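You operate a simulated robot arm through the tools that you are given. There is no shell and no other tool. Be economical: measure what you need, move in short steps, check, and stop when the job is done.

The job below is to be done with a simulated two-armed robot. You get a single attempt, and the scene is never put back.

TASK
Fit two black dowels into the green end bar and carry it on the tray to the spray table.
Fine: both hands on the tray; nothing falls. Set down upright: green end bar.

It is judged by the outcome, as a careful person would: the job done as asked, and still so three seconds after it is handed in. It fails if anything else is knocked over, pushed out of place, dropped, spilled or broken.

THE ROBOT
Two 7-joint arms with four-finger grippers on one trunk, on a base that drives. Base frame: it is fixed to the floor where the robot stands at the start and does not move with it; the origin is under the middle of the robot, x ahead of it, y to its left, z up; the surface under the hand at the start is at about z = 880. Readings come in mm, degrees, newtons and seconds.
The left shoulder is at the start at [40, 181, 1254], the right one opposite. With the tool pointing down near the work surface each hand reaches from about 300 to 840 mm from the robot's upright axis, wherever it stands, measured 20 degrees to its own side. Places, roughly: green end bar (23x4x5 cm) [500, 500, 900]; inside of the carrying tray [500, 800, 900]; top of the spray table [-2100, -1000, 900]. Payload 3.67 kg a hand.
The TCP of each hand is the grasp point between the finger pads, 28 mm short of the fingertips. In the tool frame z runs along the fingers and y along their closing line. Largest opening 112 mm; the body of the gripper starts 73 mm behind the TCP.
Orientation is that of the tool frame in the base frame, as a unit quaternion [x, y, z, w]. With the fingers straight down and closing along the base's y, the tool's x points along the base's -x, its y along +y and its z along -z.

THE INTERFACE
- The arms move only by the tool jog_arm. It takes "left_series", "right_series" or both (then of equal length, played together; a hand with none holds still); each is a list that holds one entry, the list of rows, each a list of 7 numbers: the gripper command, from -1 (fully open) to 1 (shut), values between in proportion, then the shift along the tool's x, y, z in units of 25 mm (1.0 is 25 mm), then the turn, a rotation vector about the tool's x, y, z in units of 8 degrees (1.0 is 8 degrees). In form: [[[jaw, tx, ty, tz, rx, ry, rz], ...]]. A call has 1 to 12 rows; each row shifts and turns the commanded pose from where the row before left it, along the tool's axes as they then stand. A call with a number of a shift or a turn outside -1 to 1 is refused whole. Each row takes 0.2 s and may step no farther than 50 mm and 8.6 degrees from the row before; otherwise, or with a gripper value out of range, the whole call is refused. A pose out of reach is approached as far as the arm can. The call stops where the force on the tool passes 40 N (or 10 N more than at its start, if that is more) or the arm is blocked; 0.2 s more then pass. The fingers move at their own pace and stop on an object; they squeeze with about 37 N. The grip force told is the motor's: it shows also when the fingers shut on nothing. Time passes only in rows, and 0.2 s behind the last, so rows that do not move let the fingers close. It gives the time, the measured TCP pose, the force on the tool (base axes), the opening and the grip force at its end, in the units of the frame above (readings bear some noise), with the torque about the TCP (base axes, N m) and any sound that the robot's microphone picked up, and new pictures: "show" is both (left out), scene, wrist or none (wrist: the cameras of the hands that moved).
- Cameras (640 x 400 px; columns grow to the right, rows downward): "scene" is now at [86.8, 45.1, 1488.6]; the picture's right is [0.56, -0.83, 0.00], its down [-0.52, -0.35, -0.78] and it looks along [0.65, 0.43, -0.63] (base axes); focal length 294 px, centre (320, 200). "left" rides on the left gripper at [60, 18, -104] in its tool frame; the picture's right is [-0.29, 0.96, 0.00], its down [-0.80, -0.24, -0.55] and it looks along [-0.53, -0.16, 0.83] (tool axes); focal length 234 px, centre (320, 200). "right" rides on the right gripper at [60, -18, -104] in its tool frame; the picture's right is [0.29, 0.96, 0.00], its down [-0.80, 0.24, -0.55] and it looks along [-0.53, 0.16, 0.83] (tool axes); focal length 234 px, centre (320, 200). There is no depth. A picture from a camera that has moved, and an enlarged one, comes with that camera's place and axes in the base frame and with its lens. The place of the scene camera against the robot may be out by one fixed shift of up to 18 mm in any direction.
- move_column(by): slides the trunk up (or, below 0, down) by that many mm; the arms and the scene camera ride with it, the base frame stays. It gives what a move gives, with no picture.
- steer(legs): drives the robot by 1 to 6 legs, each [ahead, left, turn to the left] in mm, mm and degrees, along the robot's own axes; the way and the turn of a leg run together, so that a leg with both is an arc; at most 1500 mm and 180 degrees a leg. The arms and the cameras ride along, it lands a little off, and it stops where it bumps. It gives what a move gives, and a new picture of the scene camera.
- pan_tilt(pan, tilt): turns the head with the scene camera to pan (to the left, within 86 degrees either way) and tilt (down, from -29 to 69), counted from straight ahead of the robot. It gives what a move gives, and a new picture of the scene camera.
- inspect(camera, box): a new picture of the part [left, top, right, bottom] of that camera's present view, enlarged. It takes no simulated time.
- job_done(): hands the job in; it is judged then, once.

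Go step by step. Nothing tells you exact positions but the pictures and the camera data: compare them with the known pose of the tool, close in by small moves and look again before you grip or let go. The budget is 120 turns and 260 pictures, counting those below and the enlarged ones. Unless the task says otherwise, let go and move clear before handing in, and close with one line.

The tools are called by a JSON object that holds its "method" and its "body". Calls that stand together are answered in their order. jog_arm: Moves the arms, as the interface text tells. Its arguments: {"type":"object","properties":{"left_series":{"type":"array","items":{"type":"array","items":{"type":"array","items":{"type":"number"}}}},"right_series":{"type":"array","items":{"type":"array","items":{"type":"array","items":{"type":"number"}}}},"show":{"type":"string","enum":["both","scene","wrist","none"]}},"required":[]} The other tools are called the same way: move_column (by) slides the trunk up or down; steer (legs) drives the base; pan_tilt (pan, tilt) turns the head that bears the scene camera; inspect (camera, box) takes an enlarged picture of a part of a camera's view; job_done () hands the job in.

At the start:

```text
time_s: 0.0
left_position: [395.0, 554.0, 1203.3]
left_ee_rot: [-0.001, 1.0, -0.001, 0.001]
left_force: [0.1, 0.7, 0.3]
left_torque: [-0.01, 0.01, 0.02]
left_gripper_width: 112.2
left_grip_force: 0.1
right_position: [422.8, 64.5, 1160.8]
right_ee_rot: [0.0, 1.0, 0.001, 0.0]
right_force: [-0.7, -0.4, 0.4]
right_torque: [0.0, 0.01, 0.0]
right_gripper_width: 112.1
right_grip_force: 0.1
trunk travel left (down, up): [-375.0, 139.0]
robot x, y, heading: [-0.9, -0.0, -0.1]
head pan, tilt: [33.8, 38.9]
```

scene: 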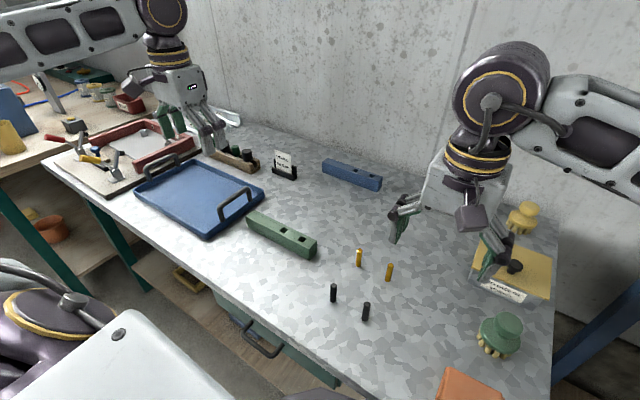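
right: 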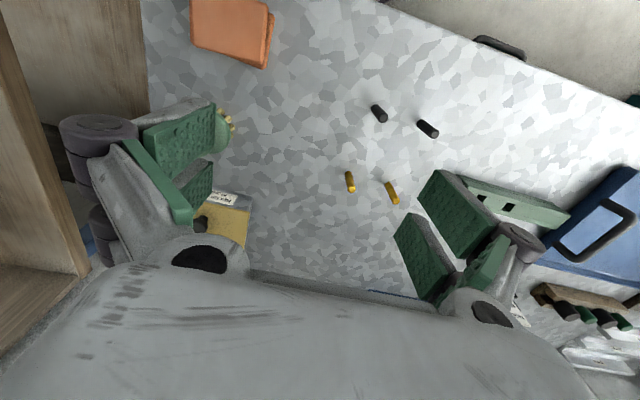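
left: 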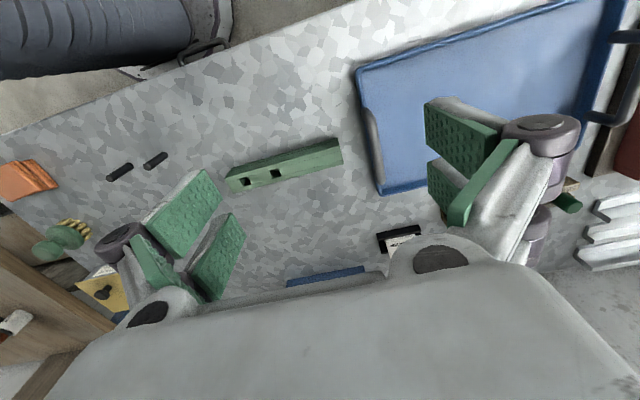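

I see a green bar with two square-looking holes, two black dowels, two brass ones, and a blue tray with two handles. I'll enlarge the views to measure them.

{"method": "inspect", "body": {"camera": "scene", "box": [230, 200, 410, 330]}}

{"method": "inspect", "body": {"camera": "scene", "box": [120, 130, 300, 250]}}

{"method": "inspect", "body": {"camera": "right", "box": [330, 80, 590, 240]}}

```text
3.08 times, centred on (320, 265) of scene
camera zoom: at [86.8, 45.1, 1488.6], right [0.56, -0.83, 0.0], down [-0.52, -0.35, -0.78], along [0.65, 0.43, -0.63], focal length 905 px, centre (320, 0)
```

zoom: 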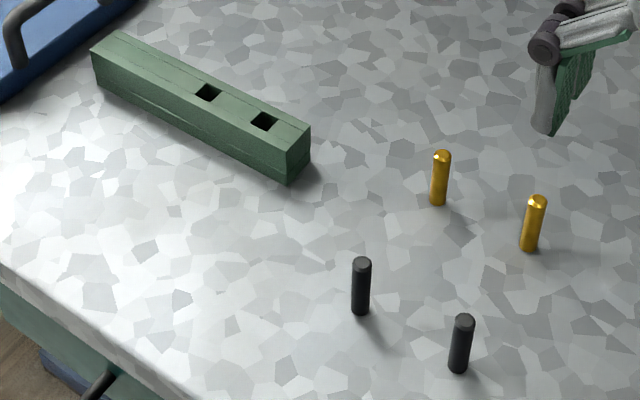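

```text
3.33 times, centred on (210, 190) of scene
camera zoom: at [86.8, 45.1, 1488.6], right [0.56, -0.83, 0.0], down [-0.52, -0.35, -0.78], along [0.65, 0.43, -0.63], focal length 980 px, centre (687, 233)
```

zoom: 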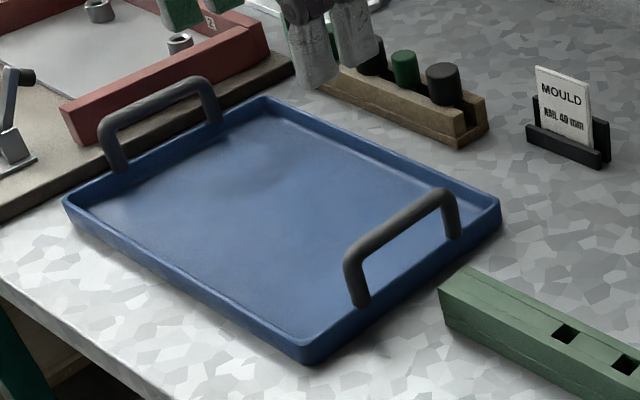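

```text
2.46 times, centred on (460, 160) of right
camera zoom: at [363.2, 44.9, 1266.4], right [-0.29, 0.96, 0.0], down [0.8, 0.24, 0.55], along [0.53, 0.16, -0.83], focal length 576 px, centre (-25, 298)
```

zoom: 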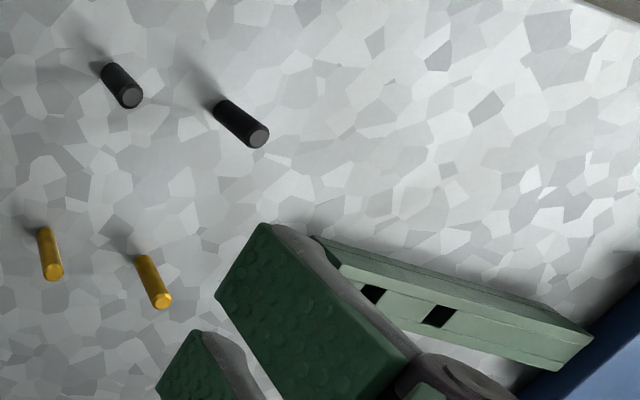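

The dowels look to stand at about (416,150) and (416,232). I'll zoom in on the bar and dowels from the left camera, and look round at the spray table.

{"method": "inspect", "body": {"camera": "left", "box": [210, 110, 370, 210]}}

{"method": "pan_tilt", "body": {"pan": -86, "tilt": 15}}

```text
4.00 times, centred on (290, 160) of left
camera zoom: at [333.4, 572.3, 1306.5], right [0.29, 0.96, 0.0], down [0.8, -0.24, 0.56], along [0.53, -0.16, -0.83], focal length 937 px, centre (440, 360)
```

zoom: 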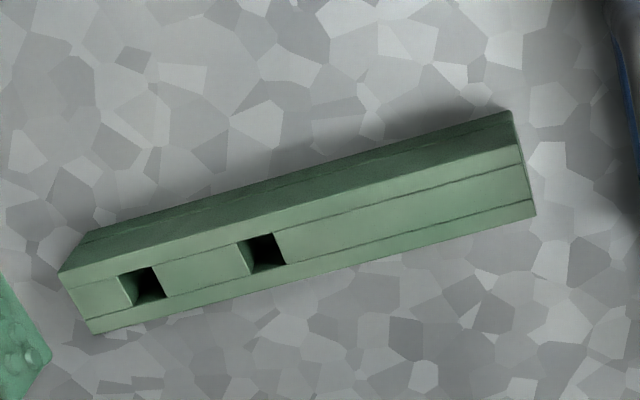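

```text
time_s: 2.0
left_position: [394.2, 552.9, 1203.7]
left_ee_rot: [-0.002, 1.0, 0.0, 0.001]
left_force: [0.1, -0.1, 0.3]
left_torque: [-0.02, -0.02, 0.0]
left_gripper_width: 112.0
left_grip_force: 0.1
right_position: [423.7, 63.5, 1161.0]
right_ee_rot: [0.001, 1.0, 0.0, 0.0]
right_force: [0.3, -0.3, 0.5]
right_torque: [0.01, 0.02, -0.02]
right_gripper_width: 111.7
right_grip_force: 0.0
trunk travel left (down, up): [-375.0, 139.0]
robot x, y, heading: [3.4, -0.2, -0.2]
head pan, tilt: [-85.9, 15.0]
camera scene: at [22.3, -95.8, 1526.6], right [-1.0, -0.07, 0.0], down [-0.02, 0.26, -0.97], along [0.07, -0.96, -0.26], focal length 294 px, centre (320, 200)
```

scene: 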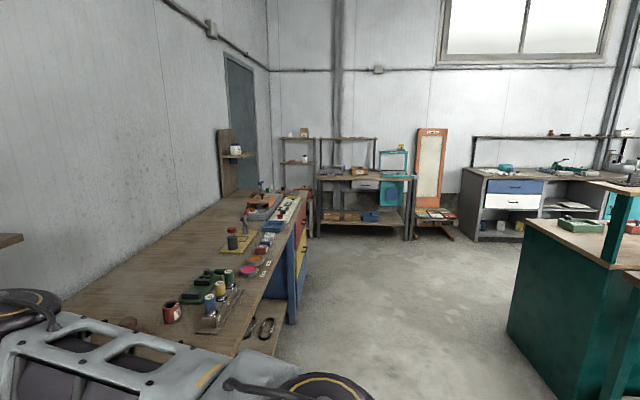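

The bar lies along y with holes near (495,380) and (495,440). I'll move the right hand above the second dowel, around (416,232), and look.

{"method": "jog_arm", "body": {"right_series": [[[0, 0.04, 0.84, 0.65, 0, 0, 0], [0, 0.04, 0.84, 0.65, 0, 0, 0], [0, 0.04, 0.84, 0.65, 0, 0, 0], [0, 0.04, 0.84, 0.65, 0, 0, 0], [0, 0.04, 0.84, 0.65, 0, 0, 0], [0, 0.04, 0.84, 0.65, 0, 0, 0], [0, 0.04, 0.84, 0.65, 0, 0, 0], [0, 0.04, 0.84, 0.65, 0, 0, 0]]], "show": "wrist"}}

{"method": "pan_tilt", "body": {"pan": 35, "tilt": 45}}

```text
time_s: 3.8
left_position: [394.1, 554.7, 1202.2]
left_ee_rot: [-0.001, 1.0, 0.0, 0.001]
left_force: [-0.5, -0.3, 0.0]
left_torque: [-0.04, 0.0, -0.01]
left_gripper_width: 112.0
left_grip_force: 0.0
right_position: [414.9, 233.9, 1029.3]
right_ee_rot: [-0.001, 1.0, 0.0, -0.001]
right_force: [-0.3, -0.4, -0.2]
right_torque: [0.0, -0.03, 0.0]
right_gripper_width: 55.9
right_grip_force: 0.1
trunk travel left (down, up): [-375.0, 139.0]
robot x, y, heading: [-1.8, 0.9, 0.1]
head pan, tilt: [-85.9, 15.0]
camera right: at [354.7, 214.0, 1134.2], right [-0.29, 0.96, 0.0], down [0.8, 0.24, 0.55], along [0.53, 0.16, -0.83], focal length 234 px, centre (320, 200)
```

right: 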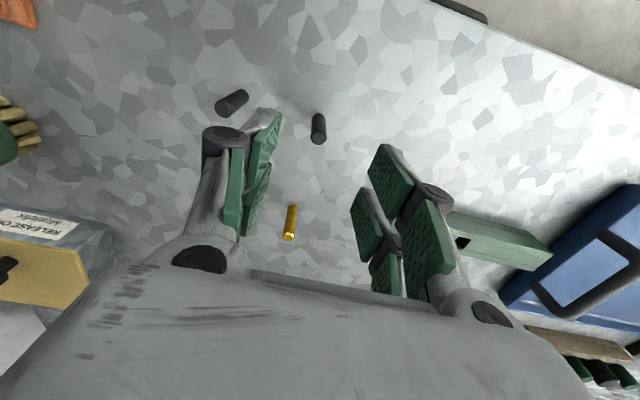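

```text
time_s: 5.8
left_position: [394.5, 553.8, 1203.9]
left_ee_rot: [-0.001, 1.0, 0.0, 0.001]
left_force: [0.2, 0.0, -0.5]
left_torque: [-0.05, 0.01, 0.02]
left_gripper_width: 112.2
left_grip_force: 0.0
right_position: [415.7, 231.3, 1028.5]
right_ee_rot: [0.0, 1.0, 0.0, -0.001]
right_force: [-0.4, 0.1, -0.1]
right_torque: [0.0, 0.0, 0.0]
right_gripper_width: 55.9
right_grip_force: 0.1
trunk travel left (down, up): [-375.0, 139.0]
robot x, y, heading: [3.3, 0.2, -0.3]
head pan, tilt: [35.0, 45.0]
camera scene: at [82.3, 44.1, 1479.8], right [0.57, -0.82, 0.0], down [-0.58, -0.41, -0.71], along [0.58, 0.41, -0.71], focal length 294 px, centre (320, 200)
```

scene: 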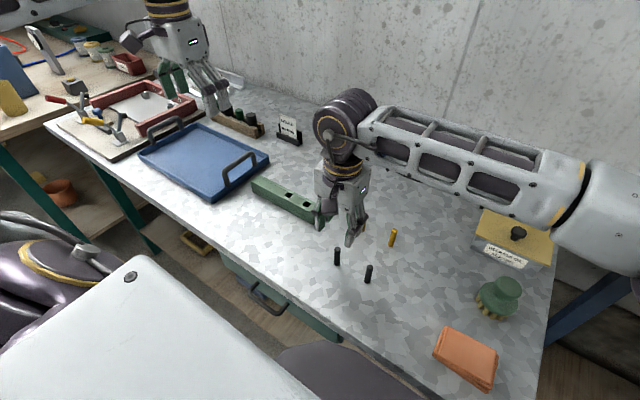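

I'll enlarge the right-hand view to fix the dowel position against the tool.

{"method": "inspect", "body": {"camera": "right", "box": [200, 70, 360, 170]}}

```text
4.00 times, centred on (280, 120) of right
camera zoom: at [354.7, 212.8, 1134.7], right [-0.29, 0.96, 0.0], down [0.8, 0.24, 0.55], along [0.53, 0.16, -0.83], focal length 937 px, centre (480, 520)
```

zoom: 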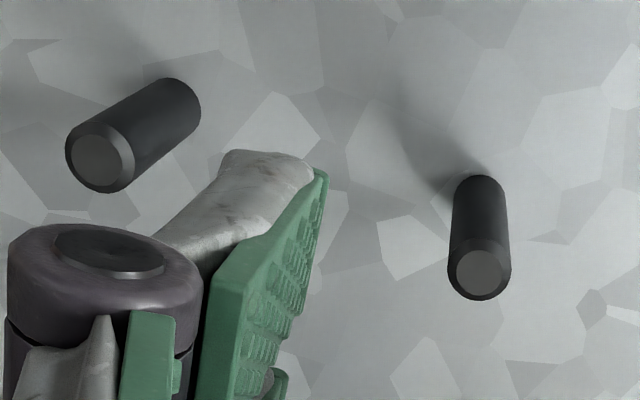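

Dowel B stands at about (419,232), 55 mm tall and 14 mm thick, and A at (419,151). I'll descend to grip the top 20 mm of B.

{"method": "jog_arm", "body": {"right_series": [[[0, -0.18, 0.05, 0.4, 0, 0, 0], [0, 0, 0, 0.6, 0, 0, 0], [0, 0, 0, 0.6, 0, 0, 0], [0, 0, 0, 0.6, 0, 0, 0], [0, 0, 0, 0.6, 0, 0, 0], [0, 0, 0, 0.6, 0, 0, 0], [0, 0, 0, 0, 0, 0, 0]]], "show": "both"}}

{"method": "inspect", "body": {"camera": "right", "box": [220, 90, 460, 240]}}

```text
time_s: 7.4
left_position: [394.8, 553.7, 1203.9]
left_ee_rot: [0.0, 1.0, 0.0, 0.0]
left_force: [0.1, 0.0, -0.5]
left_torque: [0.0, -0.02, 0.01]
left_gripper_width: 111.7
left_grip_force: 0.1
right_position: [421.3, 231.8, 947.0]
right_ee_rot: [0.0, 1.0, 0.0, 0.0]
right_force: [-0.7, 0.1, 0.2]
right_torque: [-0.01, 0.0, -0.02]
right_gripper_width: 55.7
right_grip_force: 0.1
trunk travel left (down, up): [-375.0, 139.0]
robot x, y, heading: [2.1, 1.2, -0.2]
head pan, tilt: [35.0, 45.0]
camera scene: at [82.2, 44.1, 1479.8], right [0.57, -0.82, 0.0], down [-0.58, -0.41, -0.71], along [0.58, 0.41, -0.71], focal length 294 px, centre (320, 200)
camera right: at [359.3, 213.9, 1051.4], right [-0.29, 0.96, 0.0], down [0.8, 0.24, 0.55], along [0.53, 0.16, -0.83], focal length 234 px, centre (320, 200)
```

scene: 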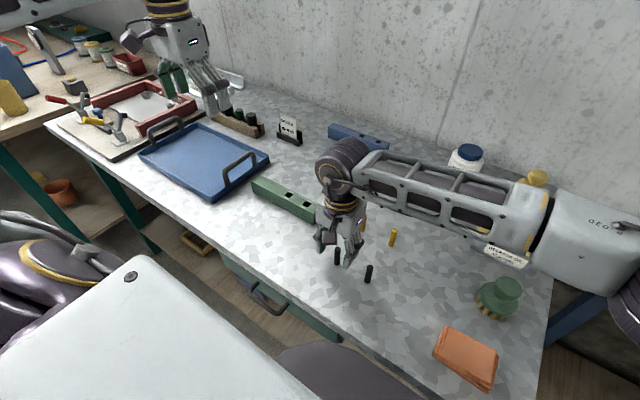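
right: 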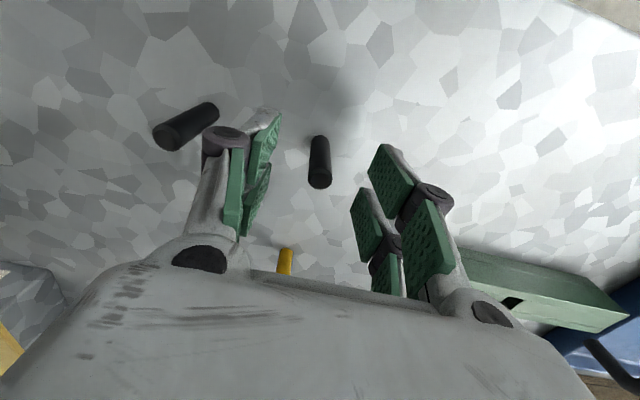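

```text
2.67 times, centred on (340, 165) of right
camera zoom: at [359.3, 213.9, 1051.4], right [-0.29, 0.96, 0.0], down [0.8, 0.24, 0.55], along [0.53, 0.16, -0.83], focal length 624 px, centre (267, 293)
```

zoom: 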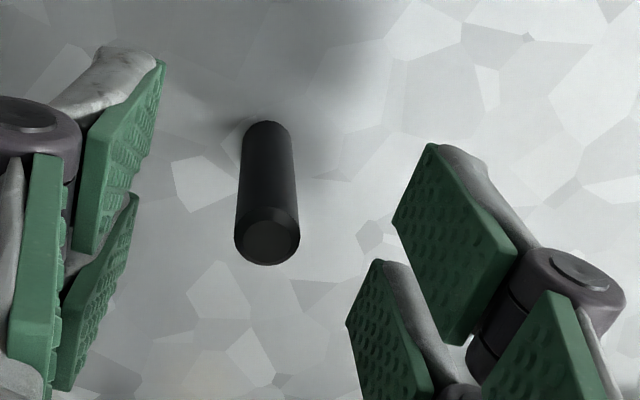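

The dowel is centred on the grasp line. I'll lower 4 mm, close, and lift.

{"method": "jog_arm", "body": {"right_series": [[[0, 0, 0, 0.18, 0, 0, 0], [1, 0, 0, 0, 0, 0, 0], [1, 0, 0, 0, 0, 0, 0], [1, 0, 0, 0, 0, 0, 0], [1, 0, 0, 0, 0, 0, 0]]], "show": "none"}}

{"method": "jog_arm", "body": {"right_series": [[[1, 0, 0, -0.4, 0, 0, 0], [1, 0, 0, -0.8, 0, 0, 0], [1, 0, 0, -0.8, 0, 0, 0], [1, 0, 0, -0.8, 0, 0, 0], [1, 0, 0, 0, 0, 0, 0]]], "show": "wrist"}}

{"method": "inspect", "body": {"camera": "right", "box": [240, 90, 480, 240]}}

```text
time_s: 8.6
left_position: [394.0, 554.0, 1203.4]
left_ee_rot: [0.0, 1.0, 0.0, 0.001]
left_force: [0.4, 0.0, -0.5]
left_torque: [-0.01, -0.01, 0.01]
left_gripper_width: 112.1
left_grip_force: 0.1
right_position: [420.1, 233.1, 942.9]
right_ee_rot: [0.0, 1.0, 0.0, 0.0]
right_force: [0.0, -0.9, 0.5]
right_torque: [0.03, 0.01, -0.02]
right_gripper_width: 7.4
right_grip_force: 37.6
trunk travel left (down, up): [-375.0, 139.0]
robot x, y, heading: [-0.1, 0.9, 0.1]
head pan, tilt: [35.0, 45.0]
```

```text
time_s: 9.8
left_position: [394.5, 554.6, 1202.0]
left_ee_rot: [-0.001, 1.0, 0.0, 0.001]
left_force: [0.3, 0.3, 0.0]
left_torque: [-0.02, 0.02, 0.02]
left_gripper_width: 112.0
left_grip_force: 0.2
right_position: [420.5, 231.2, 1014.1]
right_ee_rot: [0.0, 1.0, 0.0, 0.0]
right_force: [0.3, 0.3, -0.8]
right_torque: [0.01, -0.01, -0.03]
right_gripper_width: 7.7
right_grip_force: 36.9
trunk travel left (down, up): [-375.0, 139.0]
robot x, y, heading: [1.1, 0.4, -0.2]
head pan, tilt: [35.0, 45.0]
camera right: at [358.9, 212.7, 1118.5], right [-0.29, 0.96, 0.0], down [0.8, 0.24, 0.55], along [0.53, 0.16, -0.83], focal length 234 px, centre (320, 200)
```

right: 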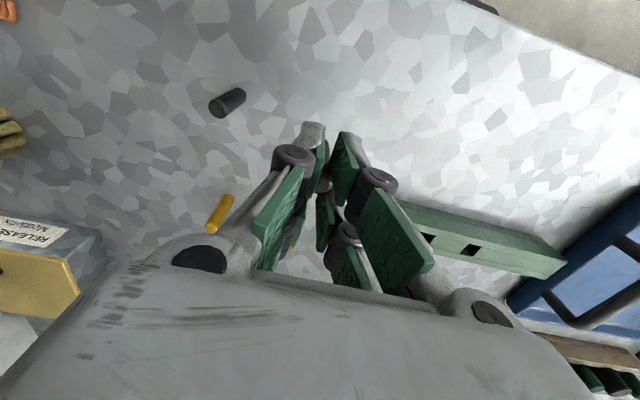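

```text
2.67 times, centred on (360, 165) of right
camera zoom: at [358.9, 212.7, 1118.5], right [-0.29, 0.96, 0.0], down [0.8, 0.24, 0.55], along [0.53, 0.16, -0.83], focal length 624 px, centre (213, 293)
```

zoom: 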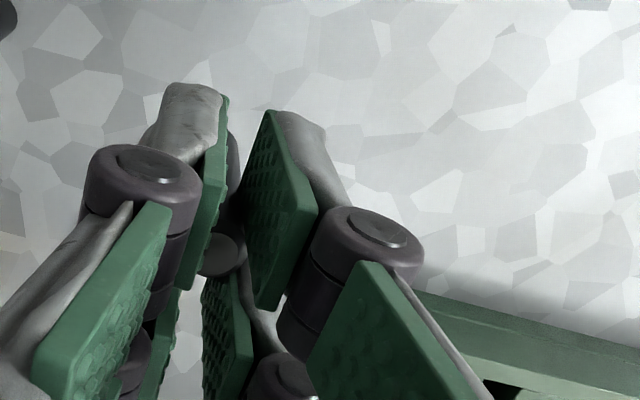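

{"method": "inspect", "body": {"camera": "scene", "box": [290, 170, 410, 290]}}

{"method": "inspect", "body": {"camera": "right", "box": [290, 130, 370, 180]}}

{"method": "inspect", "body": {"camera": "left", "box": [100, 110, 260, 210]}}

```text
3.33 times, centred on (350, 230) of scene
camera zoom: at [82.5, 44.2, 1479.7], right [0.57, -0.82, 0.0], down [-0.58, -0.41, -0.71], along [0.58, 0.41, -0.71], focal length 980 px, centre (220, 100)
```

zoom: 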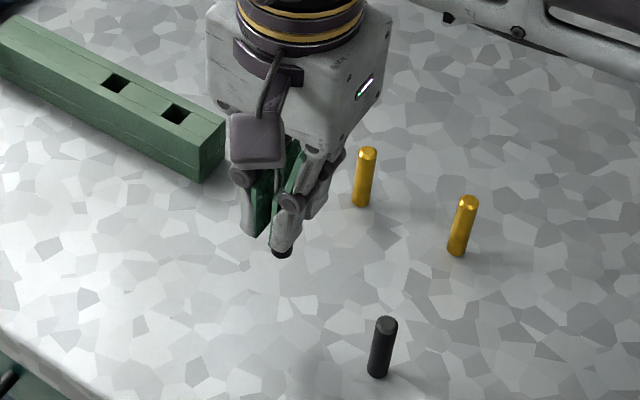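

```text
8.00 times, centred on (330, 155) of right
camera zoom: at [358.9, 212.7, 1118.5], right [-0.29, 0.96, 0.0], down [0.8, 0.24, 0.55], along [0.53, 0.16, -0.83], focal length 1873 px, centre (240, 560)
```

zoom: 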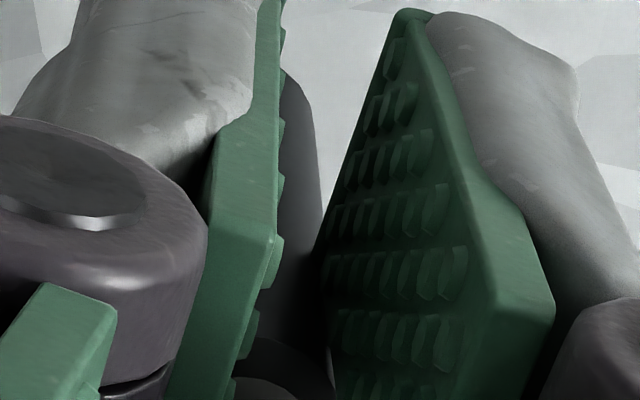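

```text
4.00 times, centred on (180, 160) of left
camera zoom: at [333.6, 572.5, 1306.4], right [0.29, 0.96, 0.0], down [0.8, -0.24, 0.55], along [0.53, -0.16, -0.83], focal length 937 px, centre (880, 360)
```

zoom: 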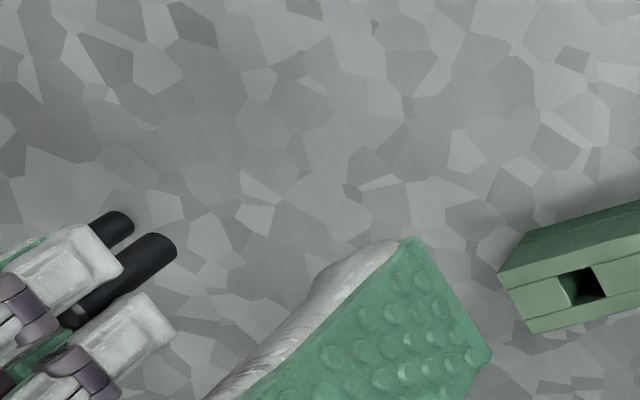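

The dowel is held upright. I'll move the left hand a bit aside (its camera still sees the holes) and carry the dowel over the far hole near (495,440).

{"method": "jog_arm", "body": {"right_series": [[[1, 0, 0, -1, 0, 0, 0], [1, -0.3, 0.83, 0, 0, 0, 0], [1, -0.3, 0.83, 0, 0, 0, 0], [1, -0.3, 0.83, 0, 0, 0, 0], [1, -0.3, 0.83, 0, 0, 0, 0], [1, -0.3, 0.83, 0, 0, 0, 0], [1, -0.3, 0.83, 0, 0, 0, 0], [1, -0.3, 0.83, 0, 0, 0, 0], [1, -0.3, 0.83, 0, 0, 0, 0], [1, -0.3, 0.83, 0, 0, 0, 0], [1, -0.3, 0.83, 0, 0, 0, 0], [1, 0, 0, 0, 0, 0, 0]]], "left_series": [[[-1, 0.3, 0.6, 0, 0, 0, 0], [-1, 0.3, 0.6, 0, 0, 0, 0], [-1, 0.3, 0.6, 0, 0, 0, 0], [-1, 0.3, 0.6, 0, 0, 0, 0], [-1, 0, 0, 0, 0, 0, 0], [-1, 0, 0, 0, 0, 0, 0], [-1, 0, 0, 0, 0, 0, 0], [-1, 0, 0, 0, 0, 0, 0], [-1, 0, 0, 0, 0, 0, 0], [-1, 0, 0, 0, 0, 0, 0], [-1, 0, 0, 0, 0, 0, 0], [-1, 0, 0, 0, 0, 0, 0]]], "show": "both"}}

{"method": "inspect", "body": {"camera": "right", "box": [240, 70, 400, 170]}}

{"method": "inspect", "body": {"camera": "left", "box": [130, 110, 290, 210]}}

```text
time_s: 12.4
left_position: [364.9, 613.9, 1203.5]
left_ee_rot: [-0.001, 1.0, 0.001, 0.001]
left_force: [-0.2, -0.2, -0.1]
left_torque: [0.02, -0.03, 0.01]
left_gripper_width: 111.9
left_grip_force: 0.0
right_position: [453.5, 299.1, 1038.2]
right_ee_rot: [0.001, 1.0, 0.0, -0.001]
right_force: [-0.3, -0.3, -0.9]
right_torque: [0.01, 0.02, -0.01]
right_gripper_width: 7.8
right_grip_force: 36.6
right hand out of reach, approached as far as the arm can: row 5, 6, 7, 8, 9, 10, 11
trunk travel left (down, up): [-375.0, 139.0]
robot x, y, heading: [0.7, 0.2, 0.3]
head pan, tilt: [35.0, 45.0]
camera scene: at [82.2, 44.3, 1479.8], right [0.57, -0.82, 0.0], down [-0.58, -0.41, -0.71], along [0.58, 0.41, -0.71], focal length 294 px, centre (320, 200)
camera right: at [393.3, 281.2, 1143.0], right [-0.29, 0.96, 0.0], down [0.8, 0.24, 0.55], along [0.53, 0.16, -0.83], focal length 234 px, centre (320, 200)
camera left: at [303.5, 631.7, 1306.6], right [0.29, 0.96, 0.0], down [0.8, -0.24, 0.56], along [0.53, -0.16, -0.83], focal length 234 px, centre (320, 200)
```

scene: 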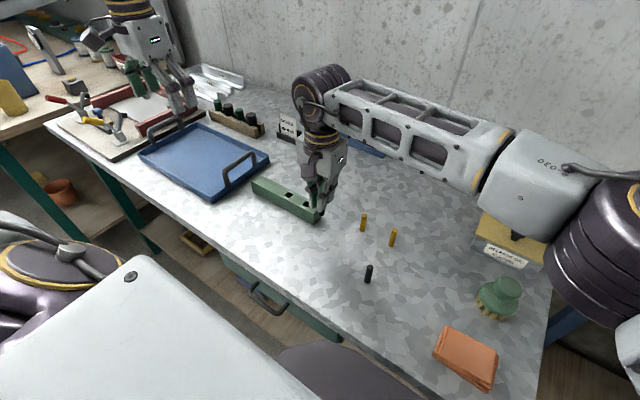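
right: 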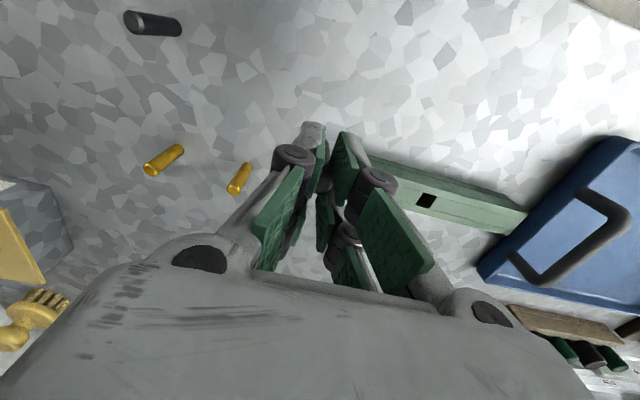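
left: 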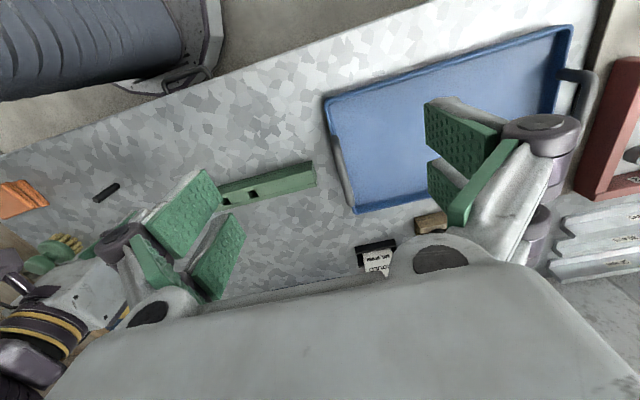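

```text
4.00 times, centred on (320, 120) of right
camera zoom: at [393.3, 281.2, 1143.0], right [-0.29, 0.96, 0.0], down [0.8, 0.24, 0.55], along [0.53, 0.16, -0.83], focal length 937 px, centre (320, 520)
```

zoom: 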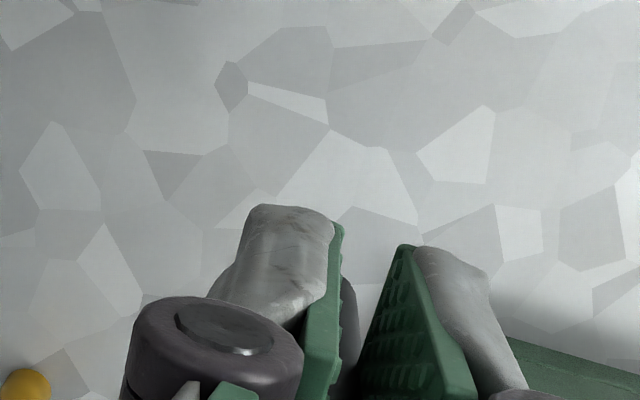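

```text
4.00 times, centred on (210, 160) of left
camera zoom: at [303.5, 631.7, 1306.6], right [0.29, 0.96, 0.0], down [0.8, -0.24, 0.56], along [0.53, -0.16, -0.83], focal length 937 px, centre (760, 360)
```

zoom: 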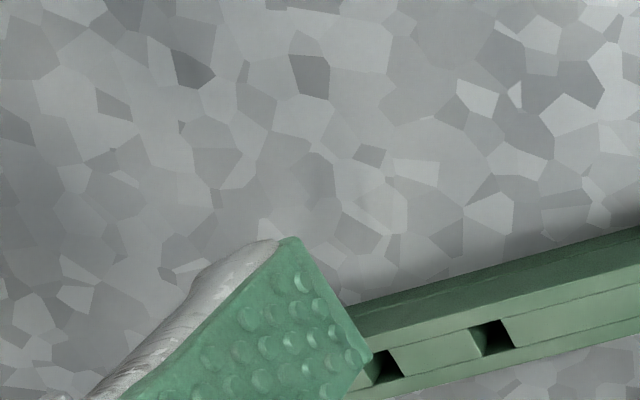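

The right hand is out of reach there, so the base must shift left. I'll look to the left for floor space first.

{"method": "pan_tilt", "body": {"pan": 80, "tilt": 45}}

```text
time_s: 13.5
left_position: [365.1, 614.1, 1203.3]
left_ee_rot: [-0.001, 1.0, 0.001, 0.001]
left_force: [0.4, 0.5, 0.3]
left_torque: [-0.02, -0.04, -0.02]
left_gripper_width: 111.9
left_grip_force: 0.1
right_position: [455.2, 299.8, 1038.2]
right_ee_rot: [0.0, 1.0, 0.0, 0.0]
right_force: [0.8, -0.1, -0.8]
right_torque: [0.01, 0.02, 0.01]
right_gripper_width: 7.7
right_grip_force: 37.1
trunk travel left (down, up): [-375.0, 139.0]
robot x, y, heading: [0.8, 1.0, -0.1]
head pan, tilt: [80.0, 45.0]
camera scene: at [29.9, 77.7, 1479.8], right [0.98, -0.17, 0.0], down [-0.12, -0.7, -0.71], along [0.12, 0.7, -0.71], focal length 294 px, centre (320, 200)
```

scene: 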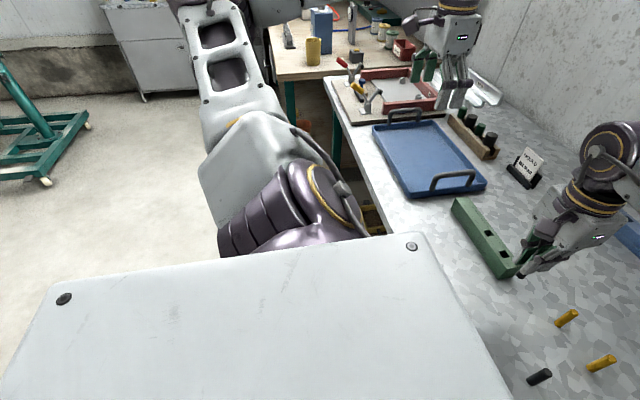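

There's free floor on the left, and the next bench only starts near y = 1500. I'll drive 250 mm left along the table.

{"method": "steer", "body": {"legs": [[0, 250, 0]]}}

{"method": "pan_tilt", "body": {"pan": 20, "tilt": 50}}

{"method": "inspect", "body": {"camera": "right", "box": [80, 40, 400, 240]}}

```text
time_s: 15.3
left_position: [363.5, 851.0, 1204.6]
left_ee_rot: [-0.002, 1.0, 0.001, 0.001]
left_force: [-0.5, 0.3, 0.0]
left_torque: [0.0, 0.02, 0.01]
left_gripper_width: 112.0
left_grip_force: 0.1
right_position: [453.1, 538.8, 1037.4]
right_ee_rot: [0.0, 1.0, 0.0, 0.0]
right_force: [0.7, -0.5, -1.1]
right_torque: [0.03, 0.01, 0.03]
right_gripper_width: 7.7
right_grip_force: 37.1
trunk travel left (down, up): [-375.0, 139.0]
robot x, y, heading: [-0.5, 240.4, 0.1]
head pan, tilt: [80.0, 45.0]
camera scene: at [29.5, 315.8, 1479.8], right [0.98, -0.17, 0.0], down [-0.12, -0.7, -0.71], along [0.12, 0.7, -0.71], focal length 294 px, centre (320, 200)
```

scene: 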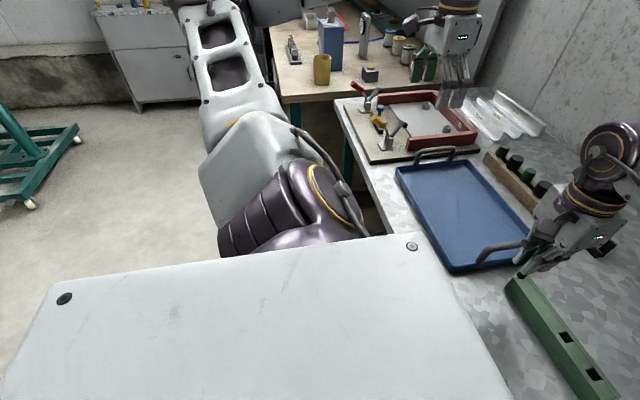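

```text
time_s: 16.6
left_position: [364.2, 853.4, 1203.1]
left_ee_rot: [-0.002, 1.0, 0.0, 0.0]
left_force: [0.3, 0.1, 0.6]
left_torque: [0.01, 0.03, -0.02]
left_gripper_width: 111.9
left_grip_force: 0.0
right_position: [454.7, 539.2, 1037.6]
right_ee_rot: [0.001, 1.0, 0.001, 0.0]
right_force: [0.5, 0.5, -0.3]
right_torque: [-0.02, 0.04, -0.02]
right_gripper_width: 8.0
right_grip_force: 37.2
trunk travel left (down, up): [-375.0, 139.0]
robot x, y, heading: [-1.4, 236.6, 0.2]
head pan, tilt: [20.0, 50.0]
camera scene: at [87.9, 263.2, 1472.8], right [0.34, -0.94, 0.0], down [-0.72, -0.26, -0.64], along [0.6, 0.22, -0.77], focal length 294 px, centre (320, 200)
```

scene: 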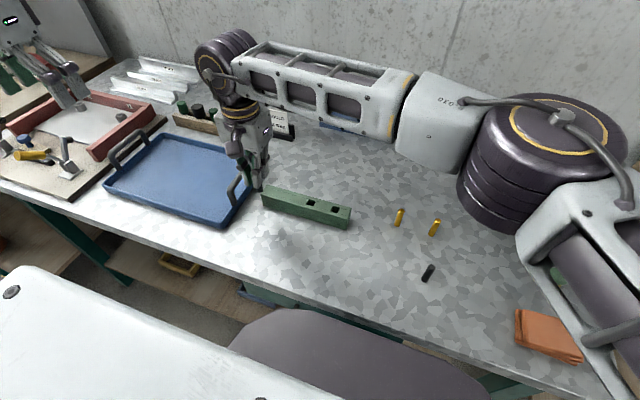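

```text
2.00 times, centred on (240, 140) of right
camera zoom: at [393.2, 520.5, 1142.9], right [-0.29, 0.96, 0.0], down [0.8, 0.24, 0.55], along [0.53, 0.16, -0.83], focal length 468 px, centre (480, 320)
```

zoom: 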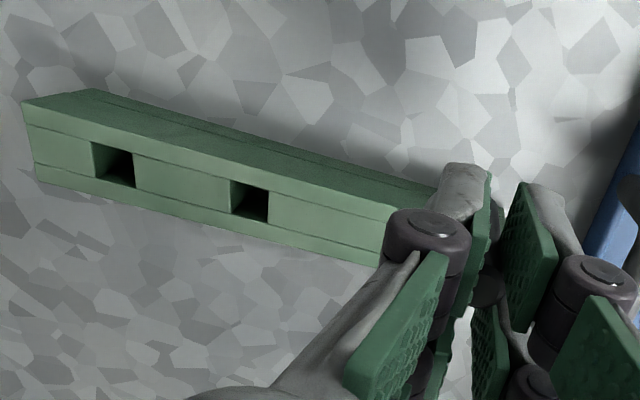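

I'm now at robot y≈238 and the holes stay visible. I'll take the dowel over the far hole at about (496,439), its tip some 12 mm above the bar.

{"method": "jog_arm", "body": {"right_series": [[[1, -0.32, -0.8, 0, 0, 0, 0], [1, -0.32, -0.8, 0, 0, 0, 0], [1, -0.32, -0.8, 0, 0, 0, 0], [1, -0.32, -0.8, 0, 0, 0, 0], [1, -0.35, -0.8, 0, 0, 0, 0], [1, 0, 0, 0.6, 0, 0, 0], [1, 0, 0, 0.6, 0, 0, 0], [1, 0, 0, 0, 0, 0, 0]]], "show": "wrist"}}

{"method": "inspect", "body": {"camera": "right", "box": [240, 90, 400, 190]}}

{"method": "inspect", "body": {"camera": "scene", "box": [250, 120, 370, 240]}}

```text
time_s: 18.4
left_position: [365.0, 853.1, 1203.3]
left_ee_rot: [-0.002, 1.0, 0.0, 0.001]
left_force: [-0.3, -0.4, -0.2]
left_torque: [-0.02, 0.0, 0.0]
left_gripper_width: 111.8
left_grip_force: 0.1
right_position: [493.9, 438.6, 1007.9]
right_ee_rot: [0.0, 1.0, 0.0, 0.0]
right_force: [-0.5, 0.9, -0.6]
right_torque: [0.02, -0.02, -0.02]
right_gripper_width: 7.7
right_grip_force: 36.7
trunk travel left (down, up): [-375.0, 139.0]
robot x, y, heading: [-2.4, 237.5, 0.3]
head pan, tilt: [20.0, 50.0]
camera right: at [433.2, 420.5, 1112.9], right [-0.29, 0.96, 0.0], down [0.8, 0.24, 0.55], along [0.53, 0.16, -0.83], focal length 234 px, centre (320, 200)
```

right: 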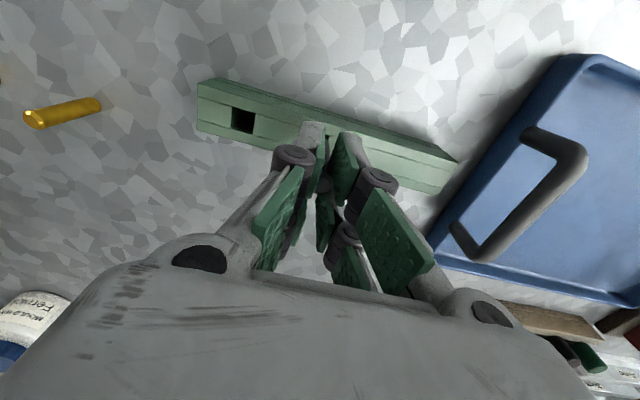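

```text
4.00 times, centred on (320, 140) of right
camera zoom: at [433.2, 420.5, 1112.9], right [-0.29, 0.96, 0.0], down [0.8, 0.24, 0.55], along [0.53, 0.16, -0.83], focal length 937 px, centre (320, 440)
```

zoom: 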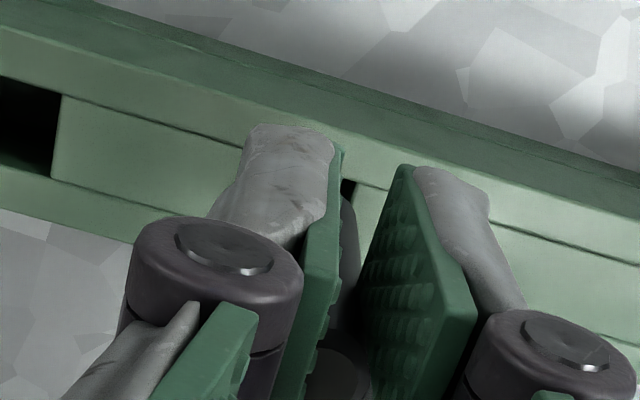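

```text
3.33 times, centred on (310, 180) of scene
camera zoom: at [87.7, 262.4, 1472.9], right [0.34, -0.94, 0.0], down [-0.72, -0.26, -0.64], along [0.6, 0.22, -0.77], focal length 980 px, centre (353, 267)
```

zoom: 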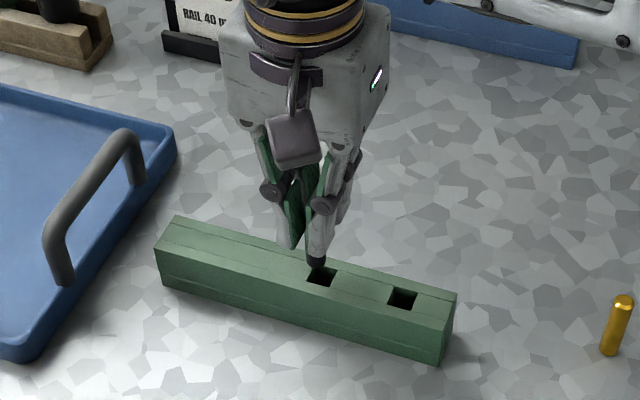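

{"method": "inspect", "body": {"camera": "scene", "box": [290, 180, 350, 220]}}

{"method": "inspect", "body": {"camera": "right", "box": [300, 120, 350, 180]}}

{"method": "inspect", "body": {"camera": "left", "box": [0, 50, 240, 220]}}

```text
10.00 times, centred on (320, 200) of scene
camera zoom: at [87.7, 262.4, 1472.9], right [0.34, -0.94, 0.0], down [-0.72, -0.26, -0.64], along [0.6, 0.22, -0.77], focal length 2942 px, centre (320, 200)
```

zoom: 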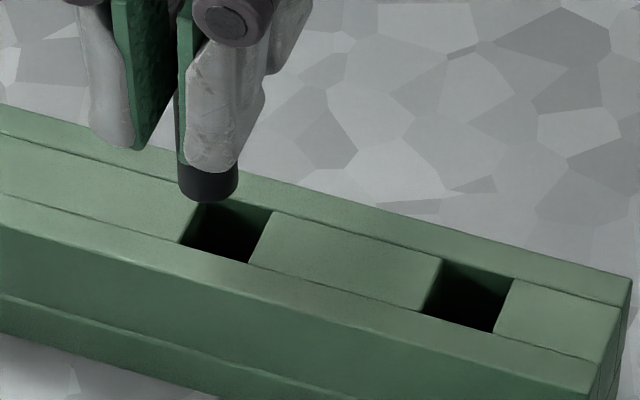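

```text
6.67 times, centred on (325, 150) of right
camera zoom: at [433.2, 420.5, 1112.9], right [-0.29, 0.96, 0.0], down [0.8, 0.24, 0.55], along [0.53, 0.16, -0.83], focal length 1561 px, centre (287, 533)
```

zoom: 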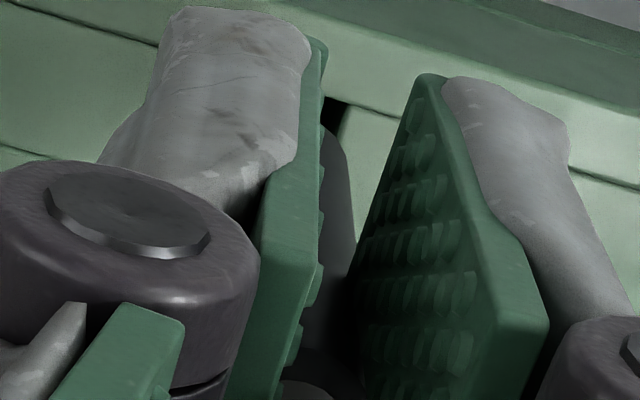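

```text
2.35 times, centred on (120, 135) of left
camera zoom: at [302.7, 870.4, 1306.8], right [0.29, 0.96, 0.0], down [0.8, -0.24, 0.56], along [0.53, -0.16, -0.83], focal length 551 px, centre (791, 353)
```

zoom: 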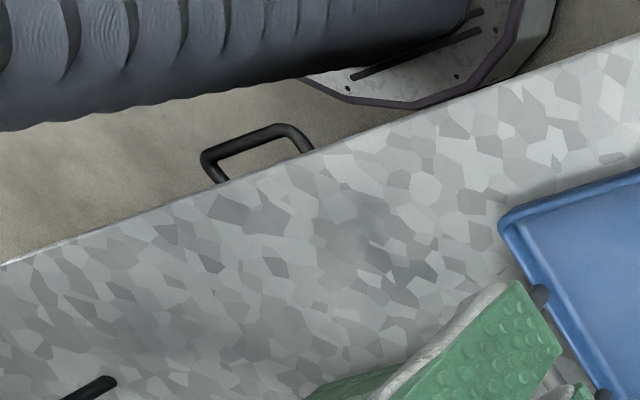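

Scene and wrist views differ slightly, but both say the dowel needs to go a few mm to −y and a little to +x. I'll correct, lower to a small gap, and measure again.

{"method": "jog_arm", "body": {"right_series": [[[1, -0.1, -0.12, 0, 0, 0, 0], [1, 0, 0, 0.4, 0, 0, 0], [1, 0, 0, 0, 0, 0, 0]]], "show": "none"}}

{"method": "inspect", "body": {"camera": "scene", "box": [290, 180, 350, 220]}}

{"method": "inspect", "body": {"camera": "right", "box": [300, 120, 350, 180]}}

```text
time_s: 19.2
left_position: [363.9, 851.3, 1203.6]
left_ee_rot: [-0.001, 1.0, 0.0, 0.001]
left_force: [-0.3, 0.6, -1.1]
left_torque: [0.0, 0.01, -0.03]
left_gripper_width: 111.7
left_grip_force: 0.1
right_position: [495.9, 436.0, 998.1]
right_ee_rot: [0.0, 1.0, 0.0, 0.0]
right_force: [0.6, -0.2, -0.1]
right_torque: [-0.02, -0.01, -0.01]
right_gripper_width: 7.6
right_grip_force: 37.3
trunk travel left (down, up): [-375.0, 139.0]
robot x, y, heading: [-0.7, 239.4, 0.2]
head pan, tilt: [20.0, 50.0]
```

```text
10.00 times, centred on (320, 200) of scene
camera zoom: at [87.8, 262.8, 1472.8], right [0.34, -0.94, 0.0], down [-0.72, -0.26, -0.64], along [0.6, 0.22, -0.77], focal length 2942 px, centre (320, 200)
```

zoom: 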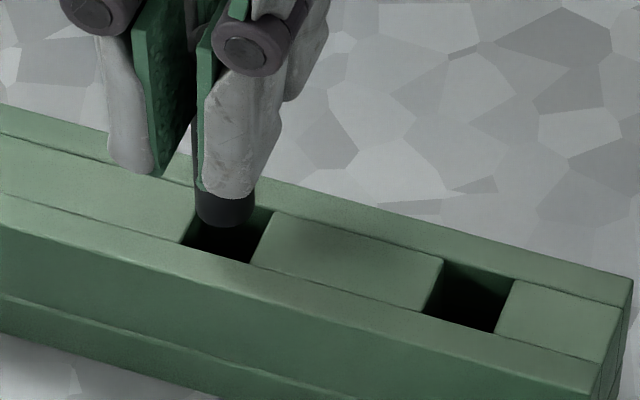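

```text
6.67 times, centred on (325, 150) of right
camera zoom: at [435.3, 417.8, 1102.9], right [-0.29, 0.96, 0.0], down [0.8, 0.24, 0.55], along [0.53, 0.16, -0.83], focal length 1561 px, centre (287, 533)
```

zoom: 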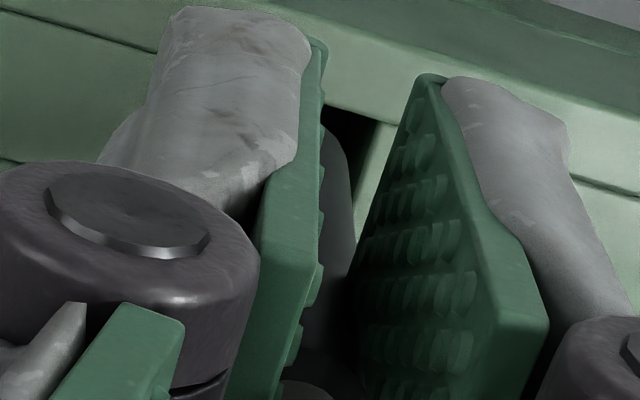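

Both views now average to centred within about 1 mm. I'll lower gently and watch the force.

{"method": "jog_arm", "body": {"right_series": [[[1, -0.02, 0.01, 0.16, 0, 0, 0], [1, 0, 0, 0.12, 0, 0, 0], [1, 0, 0, 0.12, 0, 0, 0], [1, 0, 0, 0, 0, 0, 0]]], "show": "none"}}

{"method": "inspect", "body": {"camera": "scene", "box": [290, 180, 350, 220]}}

```text
time_s: 20.2
left_position: [364.6, 851.6, 1203.6]
left_ee_rot: [-0.001, 1.0, 0.0, 0.001]
left_force: [0.3, 0.2, 0.6]
left_torque: [0.01, -0.02, 0.03]
left_gripper_width: 112.2
left_grip_force: 0.0
right_position: [497.2, 435.3, 988.3]
right_ee_rot: [0.0, 1.0, 0.0, 0.001]
right_force: [-0.3, 0.0, 0.8]
right_torque: [-0.01, 0.0, 0.0]
right_gripper_width: 7.7
right_grip_force: 36.7
trunk travel left (down, up): [-375.0, 139.0]
robot x, y, heading: [2.6, 238.7, -0.2]
head pan, tilt: [20.0, 50.0]
```

```text
10.00 times, centred on (320, 200) of scene
camera zoom: at [87.9, 262.7, 1472.8], right [0.34, -0.94, 0.0], down [-0.72, -0.26, -0.64], along [0.6, 0.22, -0.77], focal length 2942 px, centre (320, 200)
```

zoom: 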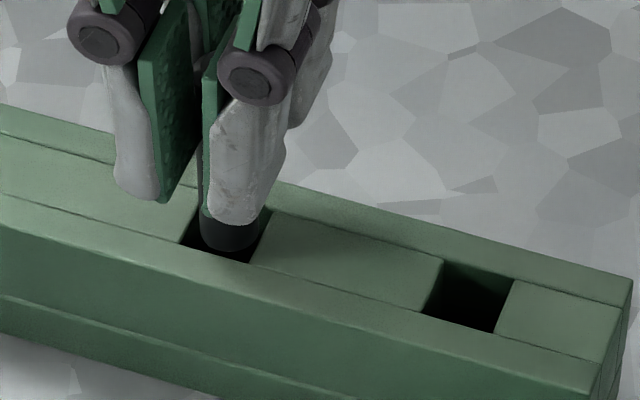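

No contact force, and the tip is entering the hole about 1 mm off to −y. I'll nudge +y and go deeper.

{"method": "jog_arm", "body": {"right_series": [[[1, 0, 0.04, 0, 0, 0, 0], [1, 0, 0, 0.2, 0, 0, 0], [1, 0, 0, 0.2, 0, 0, 0], [1, 0, 0, 0.2, 0, 0, 0], [1, 0, 0, 0, 0, 0, 0]]], "show": "none"}}

{"method": "inspect", "body": {"camera": "scene", "box": [290, 180, 350, 220]}}

```text
time_s: 21.0
left_position: [363.8, 852.2, 1204.3]
left_ee_rot: [-0.002, 1.0, 0.0, 0.001]
left_force: [0.4, -0.4, -0.4]
left_torque: [-0.02, 0.03, 0.01]
left_gripper_width: 111.9
left_grip_force: 0.0
right_position: [499.6, 438.5, 984.2]
right_ee_rot: [0.0, 1.0, 0.002, 0.003]
right_force: [-1.2, -1.0, -0.5]
right_torque: [0.01, -0.01, -0.01]
right_gripper_width: 7.8
right_grip_force: 37.1
trunk travel left (down, up): [-375.0, 139.0]
robot x, y, heading: [-0.5, 240.3, 0.3]
head pan, tilt: [20.0, 50.0]
stopped in row 3 (right hand): the force on the tool passed its limit at 43 N (the readings are from after the stop); the commanded pose is now the measured one
```

```text
10.00 times, centred on (320, 200) of scene
camera zoom: at [87.8, 262.4, 1472.7], right [0.34, -0.94, 0.0], down [-0.72, -0.26, -0.64], along [0.6, 0.22, -0.77], focal length 2942 px, centre (320, 200)
```

zoom: 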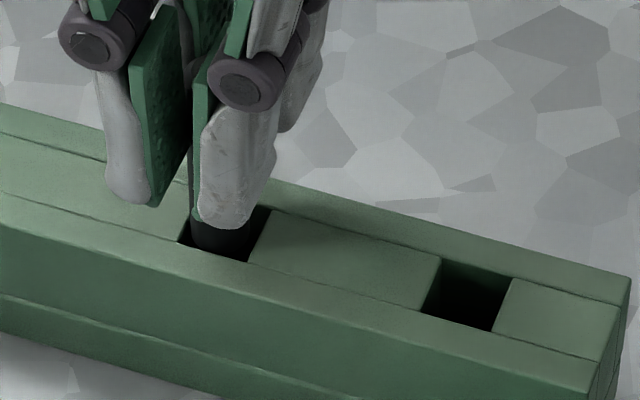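

{"method": "inspect", "body": {"camera": "right", "box": [300, 120, 350, 180]}}

{"method": "inspect", "body": {"camera": "scene", "box": [300, 190, 330, 210]}}

```text
6.67 times, centred on (325, 150) of right
camera zoom: at [437.2, 419.2, 1088.2], right [-0.29, 0.96, 0.0], down [0.8, 0.24, 0.56], along [0.53, 0.16, -0.83], focal length 1561 px, centre (287, 533)
```

zoom: 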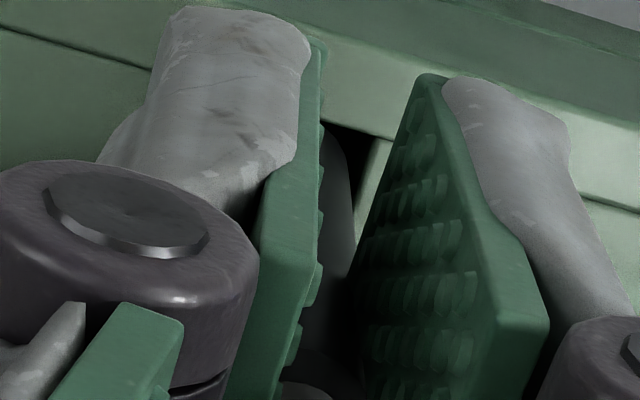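

```text
16.00 times, centred on (315, 200) of scene
camera zoom: at [87.8, 262.4, 1472.7], right [0.34, -0.94, 0.0], down [-0.72, -0.26, -0.64], along [0.6, 0.22, -0.77], focal length 4706 px, centre (400, 200)
```

zoom: 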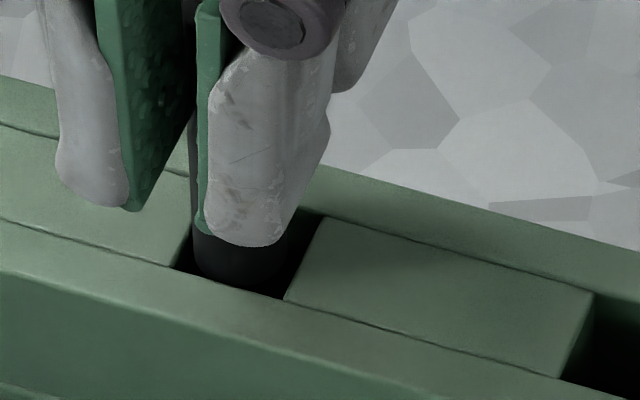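

The dowel sits about 1.4 mm too far +y and 0.7 mm too far +x. I'll lift 3 mm, correct, and go down again.

{"method": "jog_arm", "body": {"right_series": [[[1, 0, 0, -0.16, 0, 0, 0], [1, 0.03, -0.05, 0, 0, 0, 0], [1, 0, 0, 0.16, 0, 0, 0], [1, 0, 0, 0.16, 0, 0, 0], [1, 0, 0, 0.16, 0, 0, 0], [1, 0, 0, 0, 0, 0, 0]]], "show": "none"}}

{"method": "inspect", "body": {"camera": "scene", "box": [290, 187, 330, 212]}}

{"method": "inspect", "body": {"camera": "right", "box": [300, 120, 350, 180]}}

```text
time_s: 22.4
left_position: [363.8, 852.4, 1203.4]
left_ee_rot: [-0.001, 1.0, 0.0, 0.0]
left_force: [0.3, 0.0, -0.3]
left_torque: [0.0, 0.0, -0.02]
left_gripper_width: 112.1
left_grip_force: 0.1
right_position: [499.3, 436.7, 976.5]
right_ee_rot: [0.001, 1.0, 0.002, 0.002]
right_force: [0.5, -0.1, -0.9]
right_torque: [-0.03, -0.01, -0.03]
right_gripper_width: 7.7
right_grip_force: 36.7
trunk travel left (down, up): [-375.0, 139.0]
robot x, y, heading: [-0.3, 237.5, 0.0]
head pan, tilt: [20.0, 50.0]
```

```text
16.00 times, centred on (310, 200) of scene
camera zoom: at [87.8, 262.6, 1472.9], right [0.34, -0.94, 0.0], down [-0.72, -0.26, -0.64], along [0.6, 0.22, -0.77], focal length 4706 px, centre (480, 208)
```

zoom: 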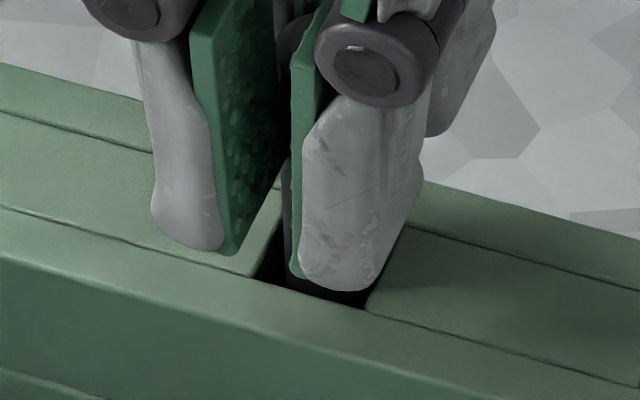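

```text
6.67 times, centred on (325, 150) of right
camera zoom: at [437.1, 417.5, 1081.5], right [-0.29, 0.96, 0.0], down [0.79, 0.24, 0.56], along [0.54, 0.16, -0.83], focal length 1561 px, centre (287, 533)
```

zoom: 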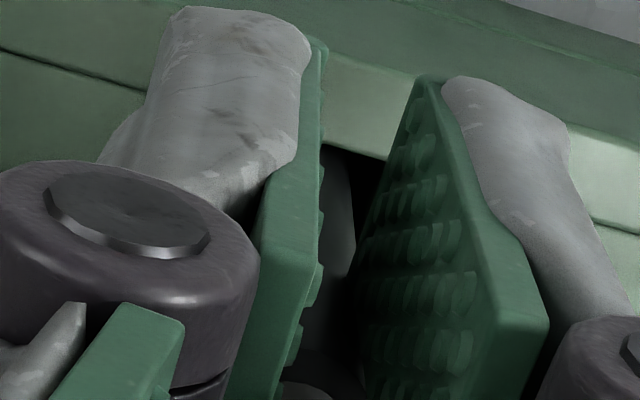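

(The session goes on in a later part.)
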